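You operate a simulated robot arm through the tools that you are given. There is no shell and no other tool. Be economical: measure what you need, move in short steps, check, and stop when the job is done.

You run a simulated robot arm. Do the job below in one go: nothing can be reset, and whatever is moved stays where it is left.

JOB
Open the boxes drawer, put the red port cap inside and shut the drawer again. Take the tall red-capped bottle on the top of the side bench and put it away on the top shelf of the narrow steel rack. Turn the shaker knob to 1. Switch the trolley brake lever off. Push the fridge door shut. Take the yellow tape roll on the top of the lab bench and put it away on the upper shelf of the steel rack. Open the top drawer of the lab bench, take the grey box from the top of the lab bench and put it inside, then shut the drawer. Open the lower drawer of the lab bench. The order is free. Set down upright: tall red-capped bottle, grey box. The trolley brake lever goes to its stop.

Only the result counts: the job must be done as asked and must still hold three seconds after the hand-in. Knocking over, shifting, dropping, spilling or breaking anything else fails it. A push-on lid holds only when it is set on centred and level and pressed home; a screw cap is set on level and turned clockwise until tight.

ROBOT AND FRAMES
A 6-joint arm with a fingered hand on a trunk, on a base that drives. Base frame: it is fixed to the floor where the robot stands at the start and does not move with it; the origin is under the middle of the robot, x ahead of it, y to its left, z up. Units: mm, degrees, N and s.
With the tool pointing down near the work surface it reaches from about 100 to 560 mm from the robot's upright axis, wherever it stands. Its first joint turns from -166.0 to 166.0 degrees. Places, roughly: boxes drawer [500, 0, 400]; boxes drawer inside [600, 0, 400]; fridge door [-3300, 3000, 400]; grey box [-3750, 3500, 1000]; lower drawer of the lab bench [-5100, 3500, 500]; red port cap (6x6x5 cm) [600, -1800, 900]; shaker knob [-1800, -500, 800]; tall red-capped bottle (6x5x15 cm) [600, -2300, 900]; top drawer of the lab bench [-5100, 3500, 700]; top drawer of the lab bench inside [-5100, 3600, 700]; top shelf of the narrow steel rack (26x37 cm) [-5040, -1700, 1120]; trolley brake lever [-700, 1500, 700]; upper shelf of the steel rack (24x144 cm) [-6660, 1200, 520]; yellow tape roll (6x6x2 cm) [-4000, 3500, 900]. Payload 3.2 kg.
Tool frame: the origin (TCP) lies between the finger pads and is the grasp point; the fingertips stand 22 mm ahead of it; z points along the fingers, y is the line along which they close. Largest opening 112 mm; the body of the gripper starts 60 mm behind the TCP. The gripper is a hand of 3 fingers: y runs from the thumb to the fingers, the wrist lies at [0, 0, -218] in the tool frame, and closing takes about 1.5 s.
Orientation is told as [roll, pitch, yaw] about the base's x, y, z axes, in that order, counted from this pose: with the fingers straight down and closing along the base's y, the tool's x points along the base's -x, its y along +y and its z along -z.

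CONTROLS
- The arm moves only by the tool drive_tool. Its argument "moves" is a list of rows, each a list of 3 entries, a list of its own where there are three numbers: the shift along the tool's x, y, z in units of 30 mm (1.0 is 30 mm), then the turn, a rotation vector about the tool's x, y, z in units of 6 degrees (1.0 is 6 degrees), then the opening, from 0 (shut) to 1 (fully open). In form: [[[tx, ty, tz], [rx, ry, rz], grip], ...]. A call has 1 to 8 rows; each row shifts and turns the commanded pose from where the row before left it, along the tool's axes as they then stand. A call with a number of a shift or a turn outside -1 to 1 is refused whole. A row lasts 0.2 s, in which the tool goes at most 50 mm and 8.6 degrees; a call with a longer step from one row to the next is refused whole, and so is a gripper value outside its range. Where a pose cannot be reached the arm comes as near as it can. A force on the tool above 40 N (or 10 N above the force at the start of the call, whichever is more), or a blocked arm, ends the call early, and 0.2 s more pass. The fingers move at their own pace (about 108 mm/s each) and stop on an object; they squeeze with about 33 N. The grip force told is the motor's: it shows also when the fingers shut on nothing. Time passes only in rows, and 0.2 s behind the last, so rows that do not move let the fingers close. It gives the time, the measured TCP pose, the force on the tool (base axes), the opening and the grip force at its end, in the units of the frame above (readings bear some noise), with the torque about the TCP (base axes, N m) and any sound that the robot's microphone picked up, and new pictures: "show" is both (left out), scene, wrist or none.
- Cameras (640 x 400 px; columns grow to the right, rows downward): "scene" is now at [1.1, 156.9, 1317.8]; the picture's right is [-0.14, -0.99, 0.00], its down [-0.89, 0.13, -0.44] and it looks along [0.44, -0.06, -0.90] (base axes); focal length 287 px, centre (320, 200). "wrist" rides on the gripper at [66, 3, -80] in the tool frame; the picture's right is [-0.05, 1.00, 0.00], its down [-0.77, -0.04, -0.64] and it looks along [-0.64, -0.03, 0.77] (tool axes); focal length 275 px, centre (320, 200). There is no depth. A picture from a camera that has moved, and an enlarged one, comes with that camera's place and axes in the base frame and with its lens.
- slide_trunk(by): slides the trunk up (or, below 0, down) by that many mm; the arm and the scene camera ride with it, the base frame stays. It gives what a move gives, with no picture.
- base_move(legs): drives the robot by 1 to 6 legs, each [ahead, turn to the left] in mm and degrees, along the robot's own axes; the way and the turn of a leg run together, so that a leg with both is an arc; at most 1500 mm and 180 degrees a leg. The arm and the cameras ride along, it lands a little off, and it stops where it bumps. It gives what a move gives, and a new picture of the scene camera.
- preshape(shape): the hand has 3 fingers and takes this shape, open, in about a second: jaw (thumb against the fingers, like two jaws); tri (thumb and two fingers); tip (a fingertip pinch); poke (one finger out to press); point (the index stretched); flat (the hand flat); cup (the hand cupped); fist (a fist). The gripper value then closes the fingers along that shape, each until it touches; the sizes above hold for jaw. It gives what a move gives, with no picture.
- head_to(pan, tilt): turns the head with the scene camera to pan (to the left, within 155 degrees either way) and tilt (down, from -29 to 69), counted from straight ahead of the robot. It gives what a move gives, and a new picture of the scene camera.
- inspect(camera, box): a new picture of the part [left, top, right, bottom] of that camera's present view, enlarged. The clock stands still meanwhile.
- hand_in(): hands the job in; it is judged then, once.

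Work in short steps. Places have to be worked out from the pictures, the camera data and where the tool is seen: move nearer, look again, correct. Check each grasp and each placing, and mend what went wrong. You have 483 turns and 360 pictures in all, those below and enlarged ones among them. Open the gripper and draw the arm clear of the work before you hand the job in, unless the task says otherwise; then end with one line.

The tools are called after ">>>" as a command line: name --argument value ..., lists and objects as JSON in quotes. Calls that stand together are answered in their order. drive_tool: Moves the arm, as the interface text tells. Its arguments: {"type":"object","properties":{"moves":{"type":"array"},"show":{"type":"string","enum":["both","scene","wrist","none"]}},"required":["moves"]} The other tools are called the same way: slide_trunk (by) slides the trunk up or down; preshape (shape) gives the hand a shape; base_move (legs) drives the base; head_to (pan, tilt) turns the head that bears the scene camera; inspect (camera, box) takes an enlarged picture of a part of a camera's view; hand_in () hands the job in.

At the start:

```text
time: 0.0
position: [340.7, -4.9, 652.8]
ee_rot: [0.1, 0.0, 0.0]
wrist_force: [0.1, -0.2, 0.4]
moment: [0.01, 0.03, -0.01]
width: 112.0
finger_force: 0.1
shape: jaw
trunk travel left (down, up): [-375.0, 215.0]
robot x, y, heading: [3.2, -2.7, 0.1]
head pan, tilt: [-8.2, 63.9]
```

scene: 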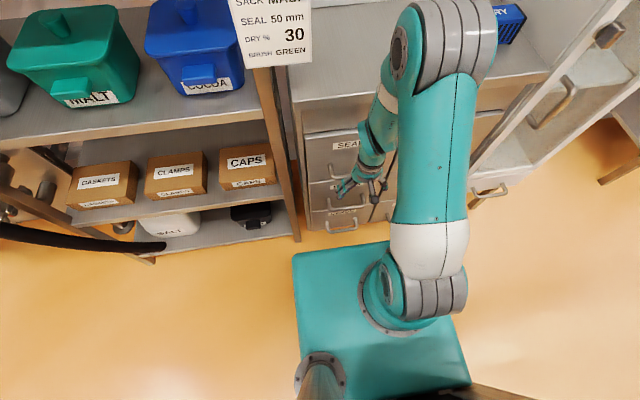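
wrist: 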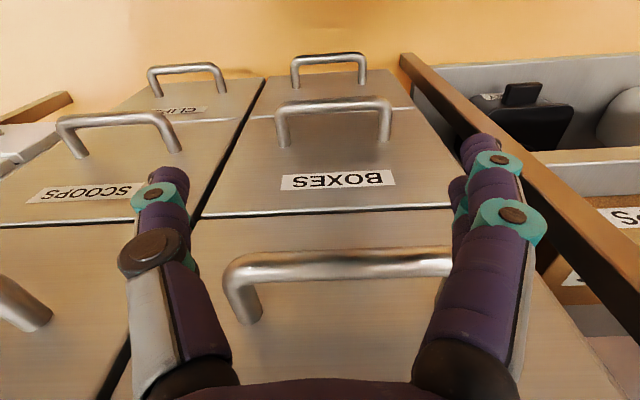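

The wrist view shows a drawer cabinet ahead with the BOXES drawer. I look around with the head first to learn the layout.

>>> head_to --pan 0 --tilt 35

>>> head_to --pan -90 --tilt 20

>>> head_to --pan 120 --tilt 15

```text
time: 0.9
position: [342.6, -5.4, 654.2]
ee_rot: [0.0, -0.1, 0.0]
wrist_force: [0.4, -0.1, -0.7]
moment: [-0.01, -0.02, -0.01]
width: 112.0
finger_force: 0.0
shape: jaw
trunk travel left (down, up): [-375.0, 215.0]
robot x, y, heading: [2.5, 0.7, -0.1]
head pan, tilt: [0.0, 35.0]
camera scene: at [27.7, 165.7, 1356.3], right [0.0, -1.0, 0.0], down [-0.57, 0.0, -0.82], along [0.82, 0.0, -0.57], focal length 287 px, centre (320, 200)
```

scene: 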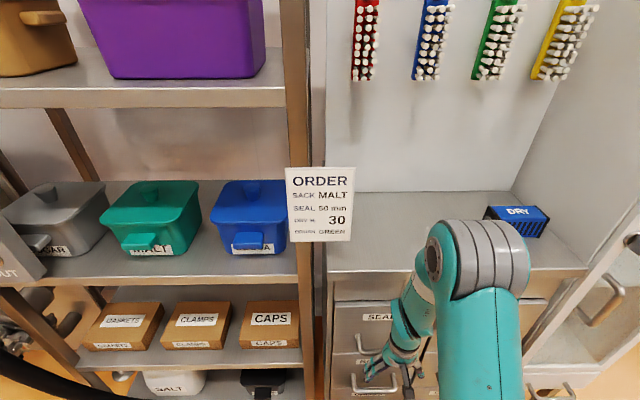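

```text
time: 2.6
position: [342.0, -4.8, 652.7]
ee_rot: [0.1, 0.0, 0.0]
wrist_force: [0.2, -1.0, 0.3]
moment: [0.01, 0.05, 0.0]
width: 111.7
finger_force: 0.1
shape: jaw
trunk travel left (down, up): [-375.0, 215.0]
robot x, y, heading: [1.1, 0.9, 0.1]
head pan, tilt: [-90.0, 20.0]
camera scene: at [-60.3, 72.6, 1380.3], right [-1.0, 0.0, 0.0], down [0.0, 0.34, -0.94], along [0.0, -0.94, -0.34], focal length 287 px, centre (320, 200)
```

scene: 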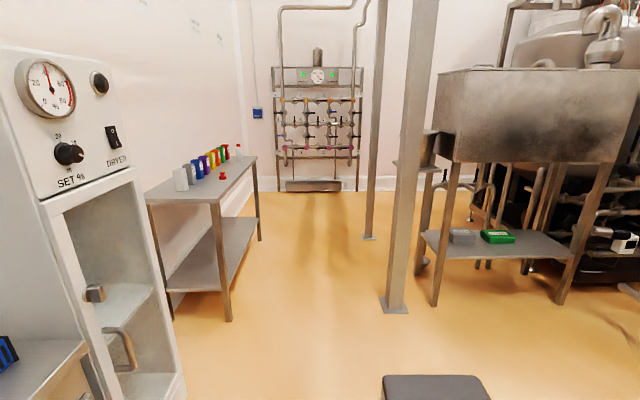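

```text
time: 5.6
position: [341.9, -6.2, 653.4]
ee_rot: [0.0, 0.0, 0.0]
wrist_force: [0.9, -0.2, -0.3]
moment: [0.04, 0.01, -0.02]
width: 111.7
finger_force: 0.0
shape: jaw
trunk travel left (down, up): [-375.0, 215.0]
robot x, y, heading: [-0.5, 1.7, 0.0]
head pan, tilt: [120.0, 15.0]
camera scene: at [-107.0, 246.6, 1388.4], right [0.87, 0.5, 0.0], down [0.13, -0.22, -0.97], along [-0.48, 0.84, -0.26], focal length 287 px, centre (320, 200)
```

scene: 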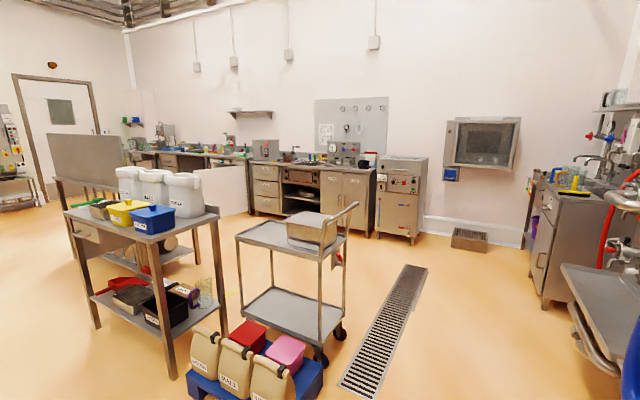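

The side bench with a red item and bottle is to the right; the lab is to the back-left. I look at the remaining directions.

>>> head_to --pan 150 --tilt 12

>>> head_to --pan -150 --tilt 15

>>> head_to --pan 0 --tilt 60

>>> inspect --camera "wrist" --box '[160, 0, 480, 400]'

```text
time: 6.6
position: [342.7, -6.3, 653.5]
ee_rot: [-0.1, 0.0, -0.1]
wrist_force: [0.2, -0.5, 0.2]
moment: [0.03, 0.03, -0.04]
width: 111.8
finger_force: 0.1
shape: jaw
trunk travel left (down, up): [-375.0, 215.0]
robot x, y, heading: [-4.2, 1.8, 0.0]
head pan, tilt: [150.0, 12.0]
camera scene: at [-141.0, 212.4, 1393.3], right [0.5, 0.87, 0.0], down [0.18, -0.1, -0.98], along [-0.85, 0.49, -0.21], focal length 287 px, centre (320, 200)
```

scene: 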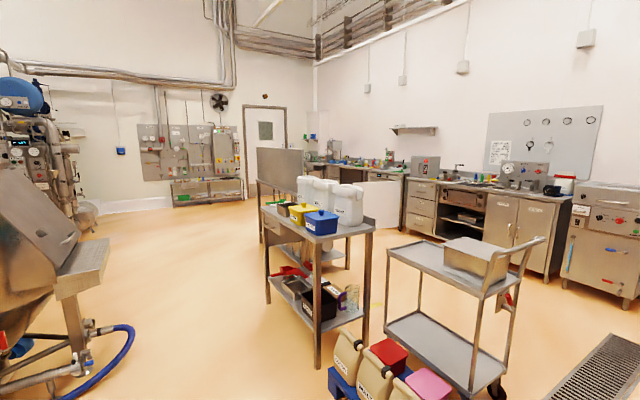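

```text
time: 10.7
position: [341.4, -4.3, 653.4]
ee_rot: [0.0, -0.1, 0.0]
wrist_force: [0.1, 1.1, 0.1]
moment: [0.0, 0.01, 0.02]
width: 112.0
finger_force: 0.0
shape: jaw
trunk travel left (down, up): [-375.0, 215.0]
robot x, y, heading: [1.1, 1.2, -0.1]
head pan, tilt: [-150.0, 15.0]
camera scene: at [-141.2, 119.0, 1388.4], right [-0.5, 0.87, 0.0], down [0.22, 0.13, -0.97], along [-0.84, -0.48, -0.26], focal length 287 px, centre (320, 200)
```

scene: 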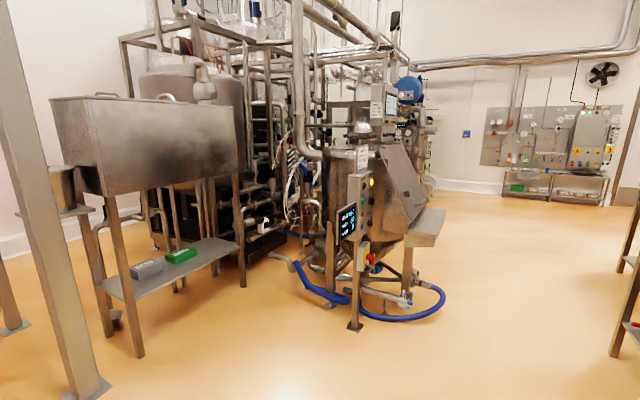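

```text
time: 13.0
position: [341.8, -6.6, 653.3]
ee_rot: [0.0, 0.1, 0.0]
wrist_force: [-0.4, -0.5, 0.1]
moment: [0.0, 0.0, -0.03]
width: 112.0
finger_force: 0.0
shape: jaw
trunk travel left (down, up): [-375.0, 215.0]
robot x, y, heading: [2.4, 1.4, -0.2]
head pan, tilt: [0.0, 60.0]
camera scene: at [6.3, 165.7, 1322.1], right [0.0, -1.0, 0.0], down [-0.87, 0.0, -0.5], along [0.5, 0.0, -0.87], focal length 287 px, centre (320, 200)
```

scene: 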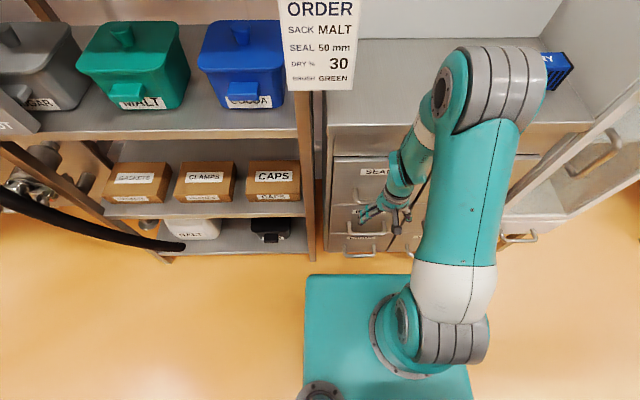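

```text
1.00 times, centred on (320, 200) of wrist (not enlarged: the box is as wide or as high as the picture)
camera zoom: at [275.1, -3.0, 733.1], right [0.05, 1.0, 0.0], down [0.77, -0.04, 0.64], along [0.64, -0.03, -0.77], focal length 275 px, centre (320, 200)
```

zoom: 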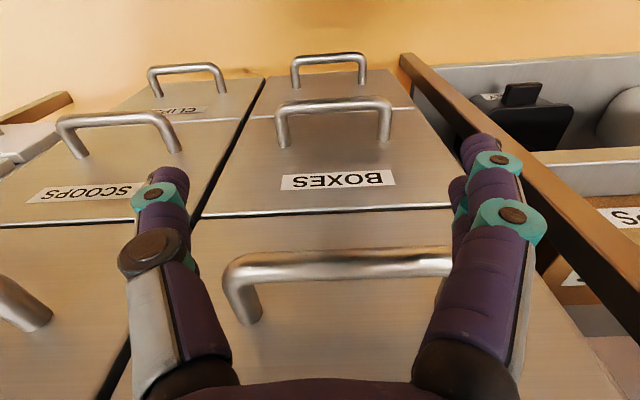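

The BOXES handle bar works out at about x 400, y 7, z 400 (bar along y), 50 mm off the face. I back the tool off and turn the hand so that it closes across the bar.

>>> drive_tool --moves '[[[1, 0, 0], [0, 0, 1], 0.7], [[0.99, -0.1, 0], [0, 0, 1], 0.7], [[0.97, -0.2, 0], [0, 0, 1], 0.7], [[0, 0, 0], [0, 0, 1], 0.7], [[0, 0, 0], [0, 0, 1], 0.7], [[0, 0, 0], [0, 0, 1], 0.7], [[0, 0, 0], [0, 0, 1], 0.7], [[0, 0, 0], [0, 0, 1], 0.7]]' --show "none"

>>> drive_tool --moves '[[[0, 0, 0], [0, 0, 1], 0.7], [[0, 0, 0], [0, 0, 1], 0.7], [[0, 0, 0], [0, 0, 1], 0.7], [[0, 0, 0], [0, 0, 1], 0.7], [[0, 0, 0], [0, 0, 1], 0.7], [[0, 0, 0], [0, 0, 1], 0.7], [[0, 0, 0], [0, 0, 1], 0.7]]' --show "none"

>>> drive_tool --moves '[[[0, 0, 0], [-1, 0, 0], 0.7], [[0, 0, 0], [-1, 0, 0], 0.7], [[0, 0, 0], [-1, 0, 0], 0.7], [[0, 0, 0], [-1, 0, 0], 0.7], [[0, 0, 0], [-1, 0, 0], 0.7], [[0, 0, 0], [-1, 0, 0], 0.7], [[0, 0, 0], [-1, 0, 0], 0.7], [[0, 0, 0], [-0.5, 0, 0], 0.7]]'

```text
time: 14.8
position: [286.1, -6.0, 649.9]
ee_rot: [0.0, -0.1, -48.2]
wrist_force: [0.5, -0.1, -0.8]
moment: [0.0, 0.03, 0.0]
width: 78.7
finger_force: 0.1
shape: jaw
out of reach, approached as far as the arm can: row 2, 3
trunk travel left (down, up): [-375.0, 215.0]
robot x, y, heading: [0.3, -2.7, 0.1]
head pan, tilt: [0.0, 60.0]
```

```text
time: 16.4
position: [286.2, -4.7, 649.5]
ee_rot: [0.0, 0.1, -90.1]
wrist_force: [-0.2, -0.4, 0.2]
moment: [0.0, 0.0, 0.0]
width: 78.6
finger_force: 0.0
shape: jaw
trunk travel left (down, up): [-375.0, 215.0]
robot x, y, heading: [-2.7, 1.5, -0.1]
head pan, tilt: [0.0, 60.0]
```

```text
time: 17.2
position: [335.8, -7.6, 643.6]
ee_rot: [15.5, -0.1, -90.2]
wrist_force: [-30.3, 0.6, 23.6]
moment: [0.04, -1.38, 0.03]
width: 67.3
finger_force: 0.2
shape: jaw
out of reach, approached as far as the arm can: row 1, 2, 3
trunk travel left (down, up): [-375.0, 215.0]
robot x, y, heading: [1.9, -0.0, -0.0]
head pan, tilt: [0.0, 60.0]
stopped in row 3: the force on the tool passed its limit at 50 N (the readings are from after the stop); the commanded pose is now the measured one
camera scene: at [0.8, 165.8, 1322.6], right [0.0, -1.0, 0.0], down [-0.86, 0.0, -0.5], along [0.5, 0.0, -0.86], focal length 287 px, centre (320, 200)
camera wrist: at [316.7, 58.3, 721.0], right [0.96, -0.05, 0.27], down [-0.21, -0.77, 0.6], along [0.18, -0.64, -0.75], focal length 275 px, centre (320, 200)
```

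scene: 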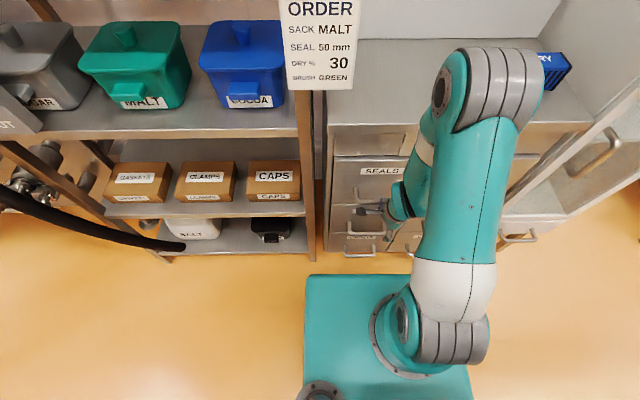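
wrist: 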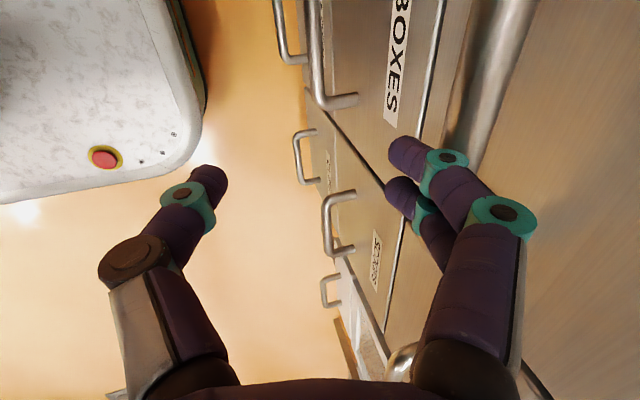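

The fingers touched the handle of the drawer above; I back the base by 250 mm for room.

>>> base_move --legs '[[-250, 0]]'

>>> drive_tool --moves '[[[0, 0, 0], [-1, 0, 0], 0.7], [[0, 0, 0], [-1, 0, 0], 0.7], [[0, 0, 0], [-1, 0, 0], 0.7], [[0, 0, 0], [-1, 0, 0], 0.7], [[0, 0, 0], [-1, 0, 0], 0.7]]'

```text
time: 19.0
position: [98.1, -7.1, 640.9]
ee_rot: [15.7, -0.1, -90.0]
wrist_force: [0.4, 0.3, 0.1]
moment: [-0.02, 0.01, -0.01]
width: 78.4
finger_force: 0.1
shape: jaw
trunk travel left (down, up): [-375.0, 215.0]
robot x, y, heading: [-242.3, 1.5, 0.0]
head pan, tilt: [0.0, 60.0]
camera scene: at [-235.3, 165.4, 1322.1], right [0.0, -1.0, 0.0], down [-0.87, 0.0, -0.5], along [0.5, 0.0, -0.87], focal length 287 px, centre (320, 200)
```

scene: 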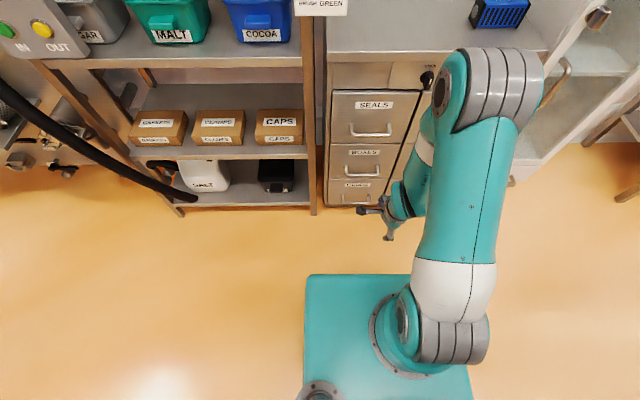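

```text
time: 20.2
position: [166.8, -10.3, 617.7]
ee_rot: [45.6, 0.0, -90.0]
wrist_force: [0.3, -0.3, 0.1]
moment: [0.01, -0.01, 0.0]
width: 78.6
finger_force: 0.1
shape: jaw
out of reach, approached as far as the arm can: row 1, 2, 3, 4, 5
trunk travel left (down, up): [-375.0, 215.0]
robot x, y, heading: [-240.3, -1.2, 0.1]
head pan, tilt: [0.0, 60.0]
camera scene: at [-235.4, 165.4, 1322.1], right [0.0, -1.0, 0.0], down [-0.87, 0.0, -0.5], along [0.5, 0.0, -0.87], focal length 287 px, centre (320, 200)
camera wrist: at [110.8, 55.9, 675.9], right [0.7, -0.05, 0.71], down [-0.48, -0.77, 0.42], along [0.53, -0.63, -0.56], focal length 275 px, centre (320, 200)
```

scene: 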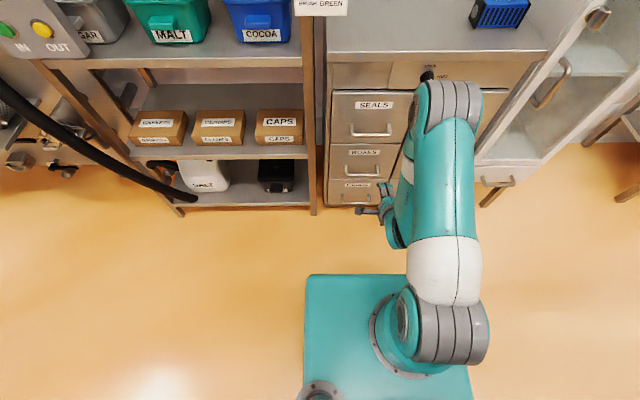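
wrist: 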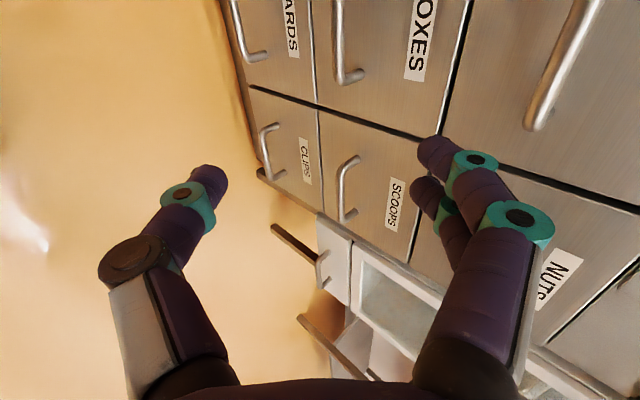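

The handle is estimated at about (402, 5, 410). I approach along the 45° tool axis to about 85 mm short of it.

>>> drive_tool --moves '[[[0.06, 0.075, 0.946], [0, 0, 0], 0.7], [[0.06, 0.075, 0.946], [0, 0, 0], 0.7], [[0.06, 0.075, 0.946], [0, 0, 0], 0.7], [[0.06, 0.075, 0.946], [0, 0, 0], 0.7], [[0.06, 0.075, 0.946], [0, 0, 0], 0.7], [[0.06, 0.075, 0.946], [0, 0, 0], 0.7], [[0.06, 0.075, 0.946], [0, 0, 0], 0.7], [[0.06, 0.075, 0.946], [0, 0, 0], 0.7]]'

```text
time: 22.0
position: [340.5, 4.8, 471.0]
ee_rot: [45.6, -0.1, -90.0]
wrist_force: [0.2, 0.3, -0.2]
moment: [-0.02, -0.02, 0.03]
width: 78.5
finger_force: 0.1
shape: jaw
trunk travel left (down, up): [-375.0, 215.0]
robot x, y, heading: [-242.8, 2.2, 0.3]
head pan, tilt: [0.0, 60.0]
camera scene: at [-235.4, 165.4, 1322.1], right [0.0, -1.0, 0.0], down [-0.87, 0.0, -0.5], along [0.5, 0.0, -0.87], focal length 287 px, centre (320, 200)
camera wrist: at [285.7, 69.2, 529.2], right [0.7, -0.05, 0.71], down [-0.48, -0.77, 0.42], along [0.53, -0.63, -0.56], focal length 275 px, centre (320, 200)
```

scene: 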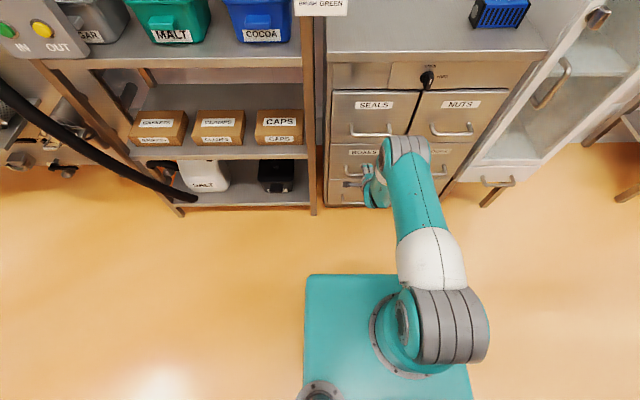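
wrist: 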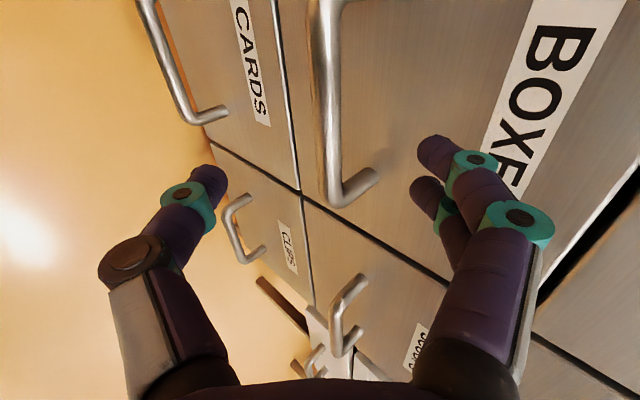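

The bar lies centred between the fingers; I advance 84 mm and close on it.

>>> drive_tool --moves '[[[0, 0.05, 0.93], [0, 0, 0], 0.7], [[0, 0.05, 0.93], [0, 0, 0], 0.7], [[0, 0.05, 0.93], [0, 0, 0], 0.7], [[0, 0, 0], [0, 0, 0], 0], [[0, 0, 0], [0, 0, 0], 0], [[0, 0, 0], [0, 0, 0], 0], [[0, 0, 0], [0, 0, 0], 0]]'

```text
time: 23.6
position: [402.1, 5.5, 415.5]
ee_rot: [45.4, 0.0, -90.0]
wrist_force: [-1.0, 0.9, -13.2]
moment: [0.01, -0.13, 0.01]
width: 0.1
finger_force: 33.0
shape: jaw
trunk travel left (down, up): [-375.0, 215.0]
robot x, y, heading: [-241.2, -1.5, 0.4]
head pan, tilt: [0.0, 60.0]
camera scene: at [-233.6, 165.4, 1321.8], right [0.0, -1.0, 0.0], down [-0.87, 0.0, -0.5], along [0.5, 0.0, -0.87], focal length 287 px, centre (320, 200)
camera wrist: at [347.4, 71.4, 473.2], right [0.7, -0.05, 0.71], down [-0.48, -0.77, 0.42], along [0.53, -0.63, -0.56], focal length 275 px, centre (320, 200)
```

scene: 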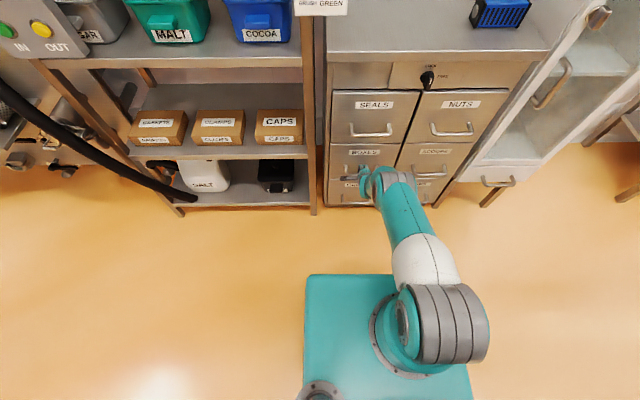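
wrist: 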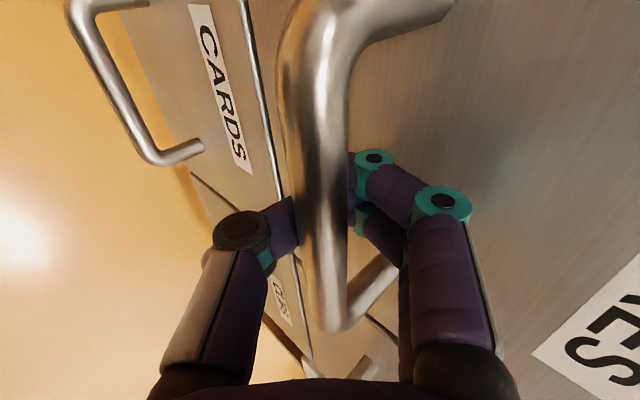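

The fingers have closed around behind the bar, hooking it. I pull by driving the base back 240 mm.

>>> base_move --legs '[[-240, 0]]'

```text
time: 25.4
position: [161.3, 3.1, 414.9]
ee_rot: [45.5, 0.0, -90.1]
wrist_force: [-0.6, -3.4, -16.7]
moment: [0.01, -0.22, 0.04]
width: 0.0
finger_force: 32.5
shape: jaw
trunk travel left (down, up): [-375.0, 215.0]
robot x, y, heading: [-486.6, -2.2, -0.2]
head pan, tilt: [0.0, 60.0]
camera scene: at [-473.4, 165.1, 1322.1], right [0.0, -1.0, 0.0], down [-0.87, 0.0, -0.5], along [0.5, 0.0, -0.87], focal length 287 px, centre (320, 200)
```

scene: 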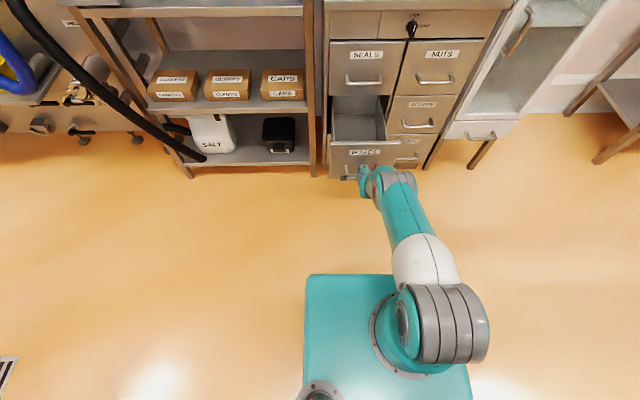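

The drawer is open by 240 mm. I open the fingers and back away along the tool axis.

>>> drive_tool --moves '[[[0, 0, 0], [0, 0, 0], 0.6], [[0, 0, 0], [0, 0, 0], 0.6], [[0, 0, 0], [0, 0, 0], 0.6], [[0, 0, -0.5], [0, 0, 0], 0.6], [[0, 0, -1], [0, 0, 0], 0.6], [[0, 0, -1], [0, 0, 0], 0.6], [[0, 0, -1], [0, 0, 0], 0.6], [[0, 0, -1], [0, 0, 0], 0.6]]'

```text
time: 27.2
position: [61.1, 3.0, 510.9]
ee_rot: [45.6, 0.1, -90.3]
wrist_force: [0.0, 0.5, -0.7]
moment: [-0.01, 0.03, 0.0]
width: 66.6
finger_force: 0.1
shape: jaw
trunk travel left (down, up): [-375.0, 215.0]
robot x, y, heading: [-484.9, -0.4, -0.2]
head pan, tilt: [0.0, 60.0]
camera scene: at [-475.5, 165.2, 1322.1], right [0.0, -1.0, 0.0], down [-0.87, 0.0, -0.5], along [0.5, 0.0, -0.87], focal length 287 px, centre (320, 200)
camera wrist: at [6.4, 67.5, 568.1], right [0.7, -0.05, 0.71], down [-0.48, -0.77, 0.42], along [0.53, -0.64, -0.56], focal length 275 px, centre (320, 200)
```

scene: 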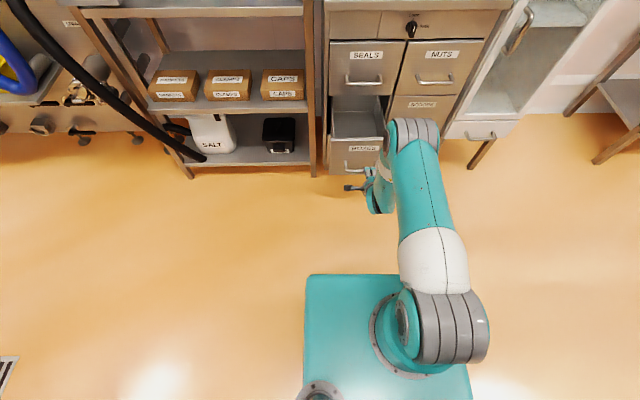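
wrist: 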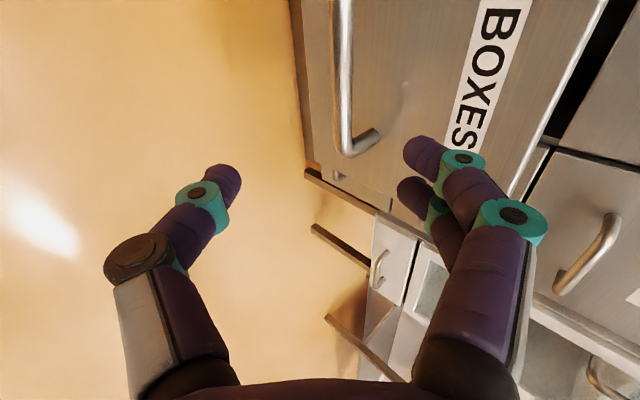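

Released. Now I fold the hand upright, raise the trunk, and look to the right to plan the drive to the side bench.

>>> drive_tool --moves '[[[0, 0, 0], [1, 0, 0], 0.6], [[0, 0, 0], [1, 0, 0], 0.6], [[0, 0, 0], [1, 0, 0], 0.6], [[0, 0, 0], [1, 0, 0], 0.6], [[0, 0, 0], [1, 0, 0], 0.6], [[0, 0, 0], [1, 0, 0], 0.6], [[0, 0, 0], [1, 0, 0], 0.6], [[0, 0, 0], [0.57, 0, 0], 0.6]]' --show "none"

>>> slide_trunk --by 215

>>> head_to --pan -80 --tilt 35

```text
time: 29.0
position: [66.0, 1.7, 511.2]
ee_rot: [0.0, 0.1, -90.2]
wrist_force: [0.2, 0.1, -0.2]
moment: [-0.01, -0.02, -0.03]
width: 67.0
finger_force: 0.1
shape: jaw
trunk travel left (down, up): [-375.0, 215.0]
robot x, y, heading: [-482.5, -0.5, -0.0]
head pan, tilt: [0.0, 60.0]
```

```text
time: 31.3
position: [64.3, 2.3, 726.1]
ee_rot: [0.2, 0.0, -90.1]
wrist_force: [-0.4, -0.2, -0.9]
moment: [-0.03, -0.03, 0.01]
width: 66.8
finger_force: 0.0
shape: jaw
trunk travel left (down, up): [-590.0, 0.0]
robot x, y, heading: [-483.2, 1.1, -0.1]
head pan, tilt: [0.0, 60.0]
```

```text
time: 32.8
position: [65.5, 2.0, 725.8]
ee_rot: [0.2, 0.0, -90.2]
wrist_force: [-0.5, 0.4, -0.3]
moment: [0.0, -0.01, -0.01]
width: 66.8
finger_force: 0.1
shape: jaw
trunk travel left (down, up): [-590.0, 0.0]
robot x, y, heading: [-484.3, 0.1, -0.3]
head pan, tilt: [-80.0, 35.0]
camera scene: at [-527.0, 78.6, 1571.4], right [-0.98, -0.17, 0.0], down [-0.1, 0.57, -0.82], along [0.14, -0.81, -0.57], focal length 287 px, centre (320, 200)
```

scene: 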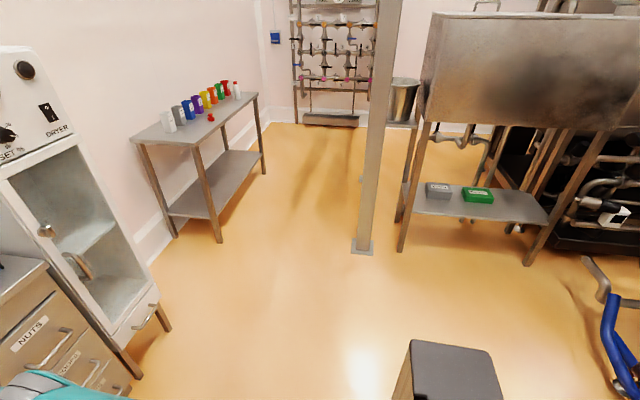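

The bench front edge is near x 550, the cap at about (575, -1760), the bottle at (586, -2276). I raise and retract the arm, then drive over.

>>> drive_tool --moves '[[[0, -0.6, -1], [0, 0, 0], 0.6], [[0, -0.6, -1], [0, 0, 0], 0.6], [[0, -0.6, -1], [0, 0, 0], 0.6], [[0, -0.6, -1], [0, 0, 0], 0.6], [[0, -0.6, -1], [0, 0, 0], 0.6], [[0, -0.6, -1], [0, 0, 0], 0.6], [[0, -0.6, -1], [0, 0, 0], 0.6], [[0, -0.6, -1], [0, 0, 0], 0.6]]' --show "none"

>>> base_move --legs '[[0, -70], [950, 0]]'

```text
time: 34.6
position: [-80.0, 6.2, 968.5]
ee_rot: [0.3, -0.1, -90.1]
wrist_force: [0.1, 0.5, 0.5]
moment: [-0.02, -0.01, 0.01]
width: 67.0
finger_force: 0.1
shape: jaw
trunk travel left (down, up): [-590.0, 0.0]
robot x, y, heading: [-481.2, 0.1, 0.0]
head pan, tilt: [-80.0, 35.0]
```

```text
time: 42.7
position: [-46.1, -1290.1, 967.6]
ee_rot: [0.2, 0.0, -161.9]
wrist_force: [0.1, -0.1, 0.7]
moment: [-0.03, 0.01, -0.04]
width: 67.1
finger_force: 0.0
shape: jaw
trunk travel left (down, up): [-590.0, 0.0]
robot x, y, heading: [-179.7, -909.9, -71.7]
head pan, tilt: [-80.0, 35.0]
camera scene: at [-118.5, -843.2, 1571.4], right [-0.47, 0.88, 0.0], down [0.51, 0.27, -0.82], along [-0.72, -0.39, -0.57], focal length 287 px, centre (320, 200)
```

scene: 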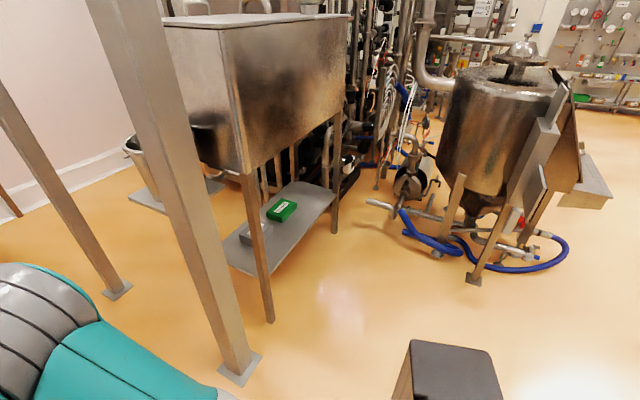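

On track; I continue to the bench and turn to face it.

>>> base_move --legs '[[0, 1.3], [920, 0], [0, 70.4]]'

>>> head_to --pan -15 --tilt 45

```text
time: 51.0
position: [547.0, -1794.5, 968.0]
ee_rot: [0.2, 0.0, -90.1]
wrist_force: [0.1, 0.3, 0.6]
moment: [-0.03, 0.0, 0.0]
width: 66.9
finger_force: 0.1
shape: jaw
trunk travel left (down, up): [-590.0, 0.0]
robot x, y, heading: [145.0, -1799.6, -0.4]
head pan, tilt: [-80.0, 35.0]
camera scene: at [99.8, -1721.8, 1571.4], right [-0.99, -0.17, 0.0], down [-0.1, 0.56, -0.82], along [0.14, -0.81, -0.57], focal length 287 px, centre (320, 200)
```

scene: 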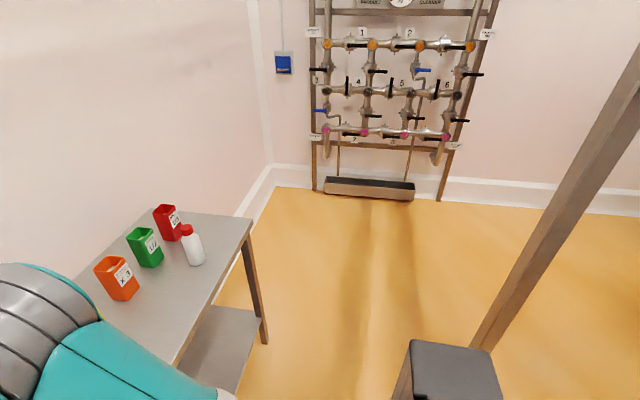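

```text
time: 52.4
position: [547.6, -1794.4, 968.6]
ee_rot: [0.1, 0.1, -90.2]
wrist_force: [1.3, 0.0, -0.3]
moment: [0.0, -0.01, -0.05]
width: 66.8
finger_force: 0.0
shape: jaw
trunk travel left (down, up): [-590.0, 0.0]
robot x, y, heading: [145.1, -1801.4, -0.1]
head pan, tilt: [-15.0, 45.0]
camera scene: at [163.2, -1656.5, 1556.6], right [-0.26, -0.97, 0.0], down [-0.68, 0.18, -0.71], along [0.68, -0.19, -0.71], focal length 287 px, centre (320, 200)
```

scene: 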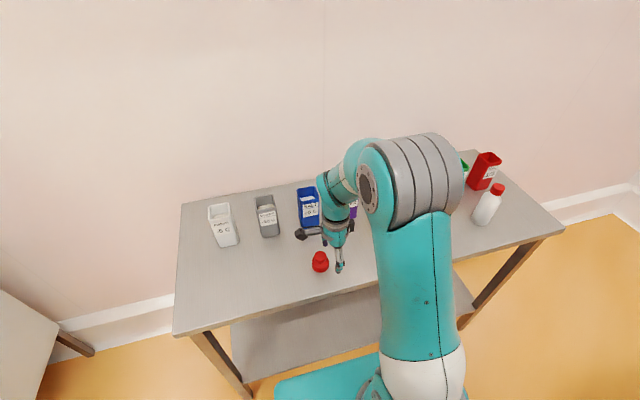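

The red cap stands at about (581, -1775). I take a wrist view.

>>> inspect --camera "wrist" --box '[0, 0, 640, 400]'

>>> inspect --camera "scene" --box '[280, 220, 400, 295]'

```text
1.00 times, centred on (320, 200) of wrist (not enlarged: the box is as wide or as high as the picture)
camera zoom: at [550.8, -1729.1, 1047.6], right [1.0, -0.05, 0.0], down [-0.04, -0.77, 0.64], along [-0.03, -0.63, -0.77], focal length 275 px, centre (320, 200)
```

zoom: 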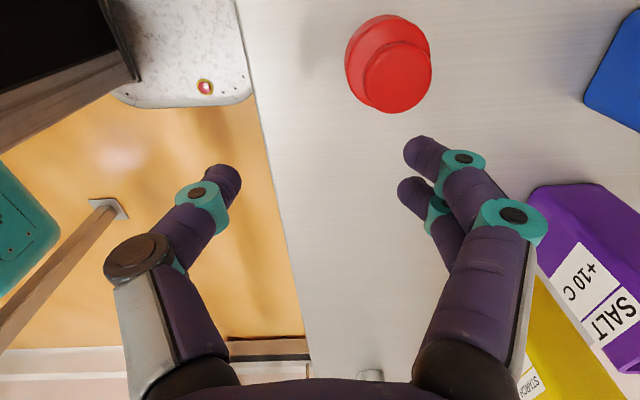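

```text
5.33 times, centred on (340, 258) of scene
camera zoom: at [163.2, -1656.5, 1556.6], right [-0.26, -0.97, 0.0], down [-0.68, 0.18, -0.71], along [0.68, -0.19, -0.71], focal length 1531 px, centre (213, -107)
```

zoom: 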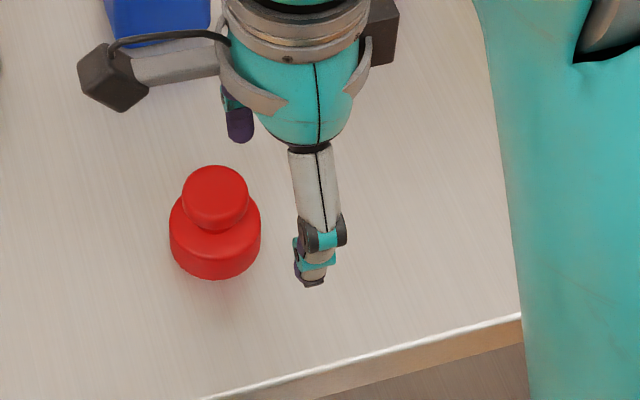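

Triangulating both views gives the cap at (591, -1775), top at z about 890, bench top about 840. I open wide and descend.

>>> drive_tool --moves '[[[0.33, 0.72, 0], [0, 0, 0], 0.95], [[0.33, 0.73, 0], [0, 0, 0], 0.95], [[0, 0, 0.7], [0, 0, 0], 0.95]]'

```text
time: 53.2
position: [591.4, -1774.6, 947.1]
ee_rot: [0.2, 0.1, -90.2]
wrist_force: [-0.4, -0.6, 0.7]
moment: [-0.02, -0.03, 0.0]
width: 106.3
finger_force: 0.0
shape: jaw
trunk travel left (down, up): [-590.0, 0.0]
robot x, y, heading: [145.0, -1800.3, -0.5]
head pan, tilt: [-15.0, 45.0]
camera scene: at [163.4, -1656.4, 1556.6], right [-0.26, -0.97, 0.0], down [-0.68, 0.18, -0.71], along [0.68, -0.18, -0.71], focal length 287 px, centre (320, 200)
camera wrist: at [594.9, -1709.4, 1026.5], right [1.0, -0.05, 0.0], down [-0.04, -0.77, 0.64], along [-0.03, -0.63, -0.77], focal length 275 px, centre (320, 200)
```

scene: 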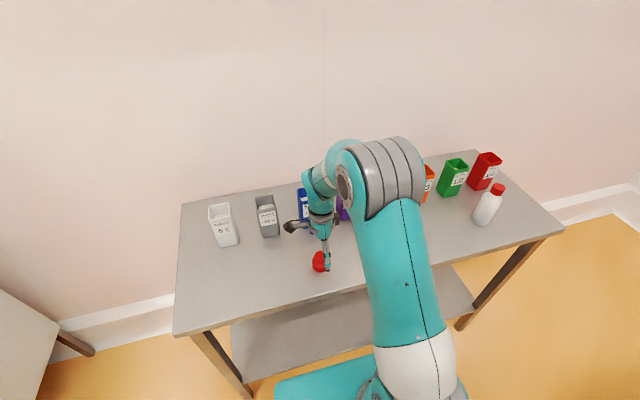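
wrist: 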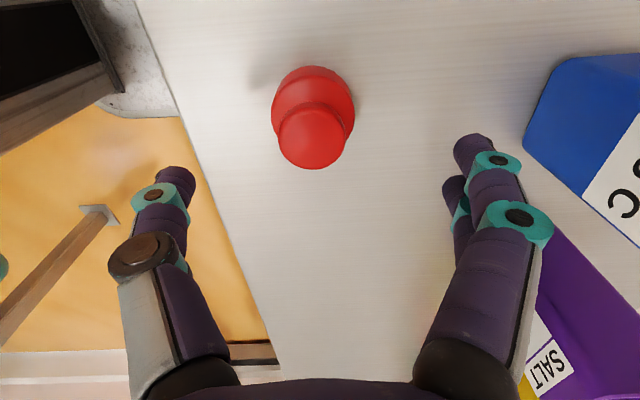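

Centred well. I descend 80 mm and grip.

>>> drive_tool --moves '[[[-0.05, -0.1, 0.9], [0, 0, 0], 0.95], [[0, 0, 0.9], [0, 0, 0], 0.95], [[0, 0, 0.85], [0, 0, 0], 0.95], [[0, 0, 0], [0, 0, 0], 0.0], [[0, 0, 0], [0, 0, 0], 0.0], [[0, 0, 0], [0, 0, 0], 0.0], [[0, 0, 0], [0, 0, 0], 0.0]]'

```text
time: 54.0
position: [590.6, -1774.7, 878.2]
ee_rot: [1.2, 0.1, -90.2]
wrist_force: [-1.5, -0.7, 19.2]
moment: [-0.03, 0.25, 0.0]
width: 106.6
finger_force: 0.0
shape: jaw
trunk travel left (down, up): [-590.0, 0.0]
robot x, y, heading: [141.5, -1801.0, -0.1]
head pan, tilt: [-15.0, 45.0]
stopped in row 3: the force on the tool passed its limit at 68 N (the readings are from after the stop); the commanded pose is now the measured one
camera scene: at [161.7, -1656.5, 1557.0], right [-0.26, -0.97, 0.0], down [-0.68, 0.18, -0.71], along [0.68, -0.18, -0.71], focal length 287 px, centre (320, 200)
camera wrist: at [592.9, -1709.3, 958.5], right [1.0, -0.05, 0.02], down [-0.05, -0.77, 0.63], along [-0.02, -0.63, -0.77], focal length 275 px, centre (320, 200)
```

scene: 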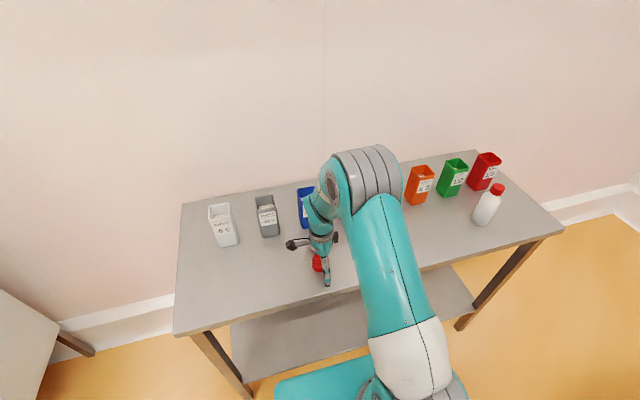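
wrist: 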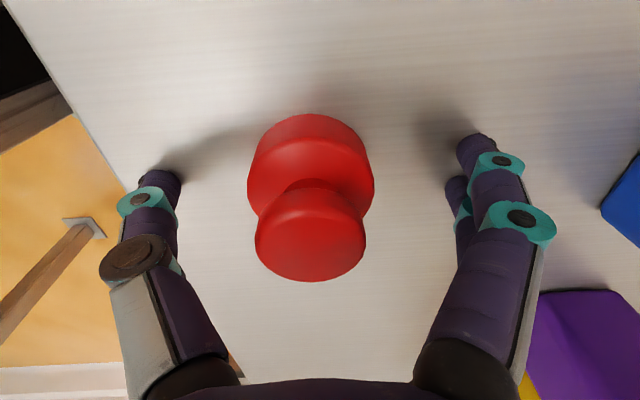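

The fingertips touched the bench (top about z 854). I raise 3 mm and close on the cap base.

>>> drive_tool --moves '[[[0, 0, -0.12], [0, 0, 0], 0.95], [[0, 0, 0], [0, 0, 0], 0.0], [[0, 0, 0], [0, 0, 0], 0.0], [[0, 0, 0], [0, 0, 0], 0.0], [[0, 0, 0], [0, 0, 0], 0.0], [[0, 0, 0], [0, 0, 0], 0.0], [[0, 0, -1], [0, 0, 0], 0.0]]'

```text
time: 55.5
position: [590.5, -1775.9, 909.3]
ee_rot: [1.1, 0.1, -90.1]
wrist_force: [-0.9, 0.1, 0.3]
moment: [0.01, 0.0, -0.01]
width: 41.9
finger_force: 33.2
shape: jaw
trunk travel left (down, up): [-590.0, 0.0]
robot x, y, heading: [143.0, -1800.9, -0.1]
head pan, tilt: [-15.0, 45.0]
camera scene: at [162.2, -1656.5, 1556.3], right [-0.26, -0.97, 0.0], down [-0.68, 0.18, -0.71], along [0.68, -0.18, -0.71], focal length 287 px, centre (320, 200)
camera wrist: at [591.5, -1710.8, 990.2], right [1.0, -0.05, 0.02], down [-0.05, -0.77, 0.63], along [-0.02, -0.63, -0.77], focal length 275 px, centre (320, 200)
```

scene: 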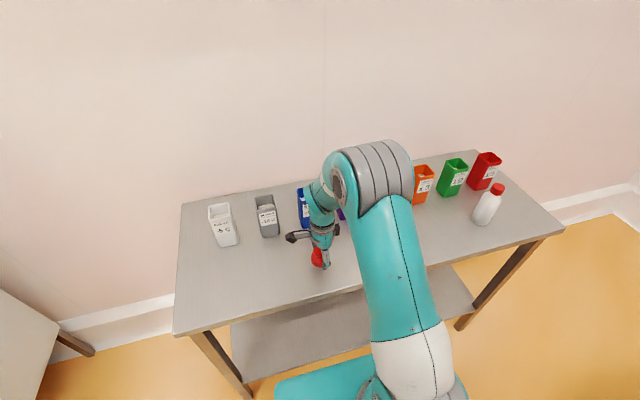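
wrist: 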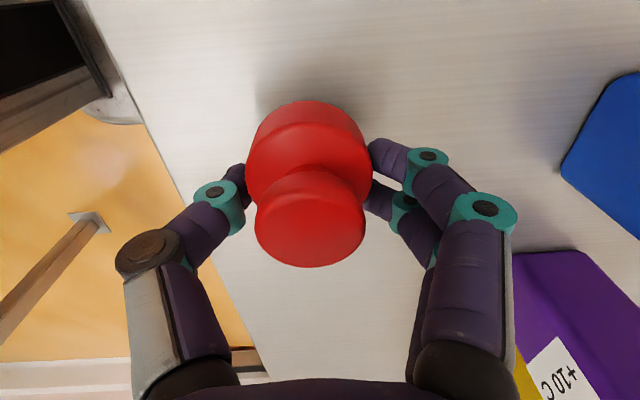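

The cap is held. I lift it high, retract slightly and drive back the same path in reverse.

>>> drive_tool --moves '[[[0, 0, -1], [0, 0, 0], 0.0], [[0, 0, -1], [0, 0, 0], 0.0], [[0, -0.5, -1], [0, 0, 0], 0.0], [[0, -0.8, -1], [0, 0, 0], 0.0], [[0, -0.8, -1], [0, 0, 0], 0.0]]' --show "wrist"

>>> base_move --legs '[[0, -71], [-920, 0], [-960, 0]]'

```text
time: 56.8
position: [525.0, -1775.2, 1060.4]
ee_rot: [1.0, 0.1, -90.1]
wrist_force: [0.2, -0.2, 0.6]
moment: [-0.01, -0.02, -0.04]
width: 41.1
finger_force: 33.2
shape: jaw
trunk travel left (down, up): [-590.0, 0.0]
robot x, y, heading: [144.3, -1801.3, 0.1]
head pan, tilt: [-15.0, 45.0]
camera wrist: at [526.6, -1710.1, 1140.8], right [1.0, -0.05, 0.02], down [-0.05, -0.77, 0.63], along [-0.02, -0.63, -0.77], focal length 275 px, centre (320, 200)
```

wrist: 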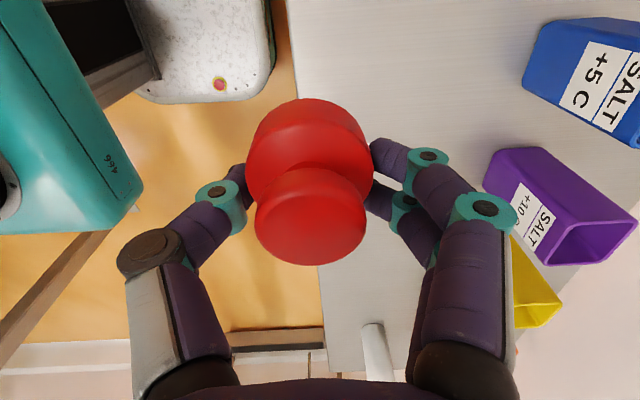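

```text
time: 69.1
position: [-333.8, -413.6, 1060.7]
ee_rot: [0.9, 0.1, -160.1]
wrist_force: [-0.4, 0.1, -0.5]
moment: [0.0, 0.01, 0.02]
width: 41.3
finger_force: 32.6
shape: jaw
trunk travel left (down, up): [-590.0, 0.0]
robot x, y, heading: [-487.2, -64.0, -69.9]
head pan, tilt: [-15.0, 45.0]
camera scene: at [-346.3, -33.2, 1556.6], right [-1.0, -0.09, 0.0], down [-0.06, 0.7, -0.71], along [0.06, -0.7, -0.71], focal length 287 px, centre (320, 200)
```

scene: 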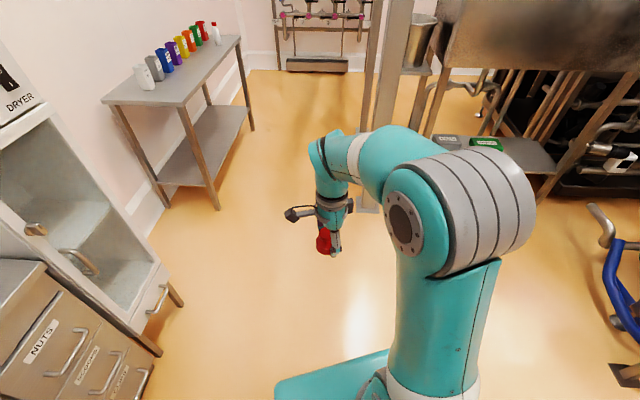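

Now turn to face the drawers, approach, and lower the trunk with the arm above the open drawer.

>>> base_move --legs '[[0, 69.9], [315, 0]]'

>>> head_to --pan -5 --tilt 62

>>> slide_trunk --by -400

>>> inspect --camera "wrist" --box '[0, 0, 640, 400]'

```text
time: 74.2
position: [197.2, -52.3, 1059.7]
ee_rot: [0.9, 0.1, -91.3]
wrist_force: [0.2, 0.1, -0.5]
moment: [0.02, 0.0, 0.0]
width: 40.9
finger_force: 33.1
shape: jaw
trunk travel left (down, up): [-590.0, 0.0]
robot x, y, heading: [-183.9, -70.6, -1.2]
head pan, tilt: [-15.0, 45.0]
camera scene: at [-161.4, 73.5, 1556.6], right [-0.28, -0.96, 0.0], down [-0.68, 0.2, -0.71], along [0.68, -0.2, -0.71], focal length 287 px, centre (320, 200)
```

scene: 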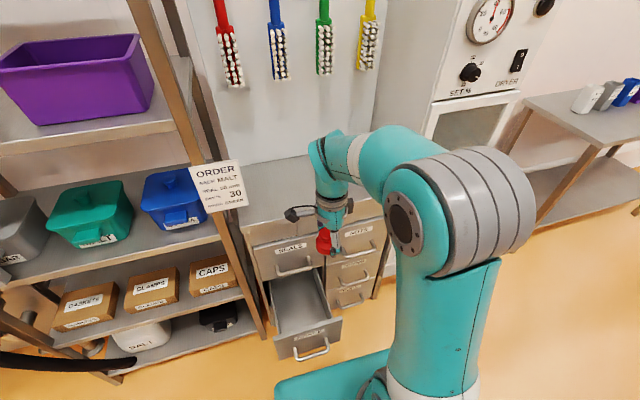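

```text
time: 75.0
position: [198.8, -52.9, 1060.8]
ee_rot: [1.0, 0.1, -91.3]
wrist_force: [0.0, -0.2, -0.3]
moment: [0.0, -0.03, -0.01]
width: 40.7
finger_force: 33.2
shape: jaw
trunk travel left (down, up): [-590.0, 0.0]
robot x, y, heading: [-182.0, -71.6, -1.3]
head pan, tilt: [-5.0, 62.0]
camera scene: at [-176.4, 89.2, 1534.9], right [-0.11, -0.99, 0.0], down [-0.88, 0.1, -0.47], along [0.47, -0.05, -0.88], focal length 287 px, centre (320, 200)
```

scene: 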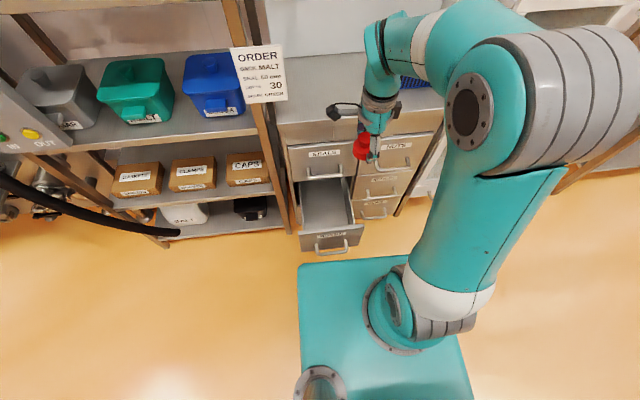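

```text
time: 78.8
position: [197.8, -51.9, 660.5]
ee_rot: [1.0, 0.0, -91.3]
wrist_force: [0.3, 1.2, -0.6]
moment: [0.0, 0.01, 0.02]
width: 40.7
finger_force: 33.0
shape: jaw
trunk travel left (down, up): [-190.0, 400.0]
robot x, y, heading: [-185.7, -66.2, -1.2]
head pan, tilt: [-5.0, 62.0]
```

```text
1.00 times, centred on (320, 200) of wrist (not enlarged: the box is as wide or as high as the picture)
camera zoom: at [200.7, 13.0, 740.4], right [1.0, -0.07, 0.02], down [-0.06, -0.77, 0.63], along [-0.03, -0.63, -0.77], focal length 275 px, centre (320, 200)
```

zoom: 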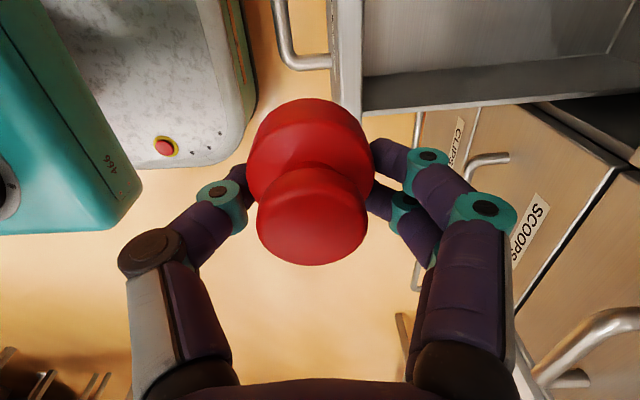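

The drawer interior centre is about y 5, between x 235 and 455. I move the cap above (300, 5).

>>> drive_tool --moves '[[[0.48, 0.85, 0], [0, 0, 0], 0.0], [[0.48, 0.85, 0], [0, 0, 0], 0.0], [[0.48, 0.85, 0], [0, 0, 0], 0.0], [[0.48, 0.85, 0], [0, 0, 0], 0.0], [[0, 0, 0], [0, 0, 0], 0]]'

```text
time: 80.0
position: [300.8, 2.4, 662.2]
ee_rot: [1.0, 0.0, -91.3]
wrist_force: [0.2, 0.8, 0.6]
moment: [-0.02, -0.03, -0.04]
width: 40.7
finger_force: 32.9
shape: jaw
trunk travel left (down, up): [-190.0, 400.0]
robot x, y, heading: [-185.3, -65.8, -1.1]
head pan, tilt: [-5.0, 62.0]
camera scene: at [-176.4, 89.3, 1134.8], right [-0.11, -0.99, 0.0], down [-0.88, 0.1, -0.47], along [0.47, -0.05, -0.88], focal length 287 px, centre (320, 200)
camera wrist: at [303.7, 68.4, 742.6], right [1.0, -0.07, 0.02], down [-0.06, -0.77, 0.63], along [-0.03, -0.63, -0.77], focal length 275 px, centre (320, 200)
```

scene: 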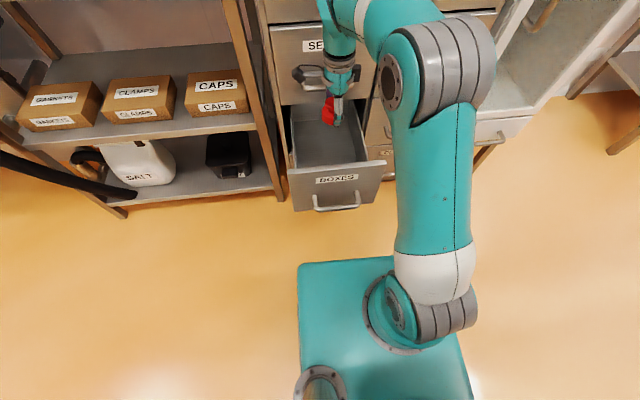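
wrist: 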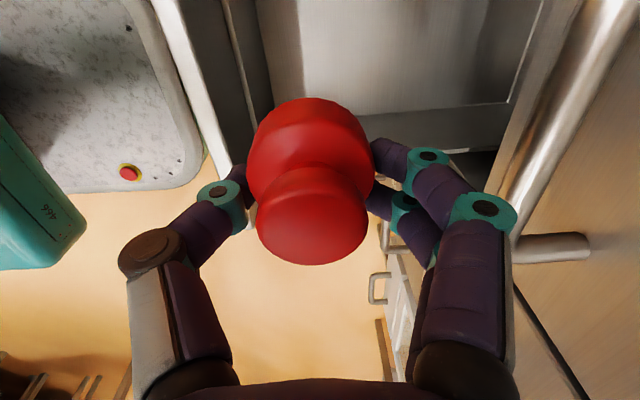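

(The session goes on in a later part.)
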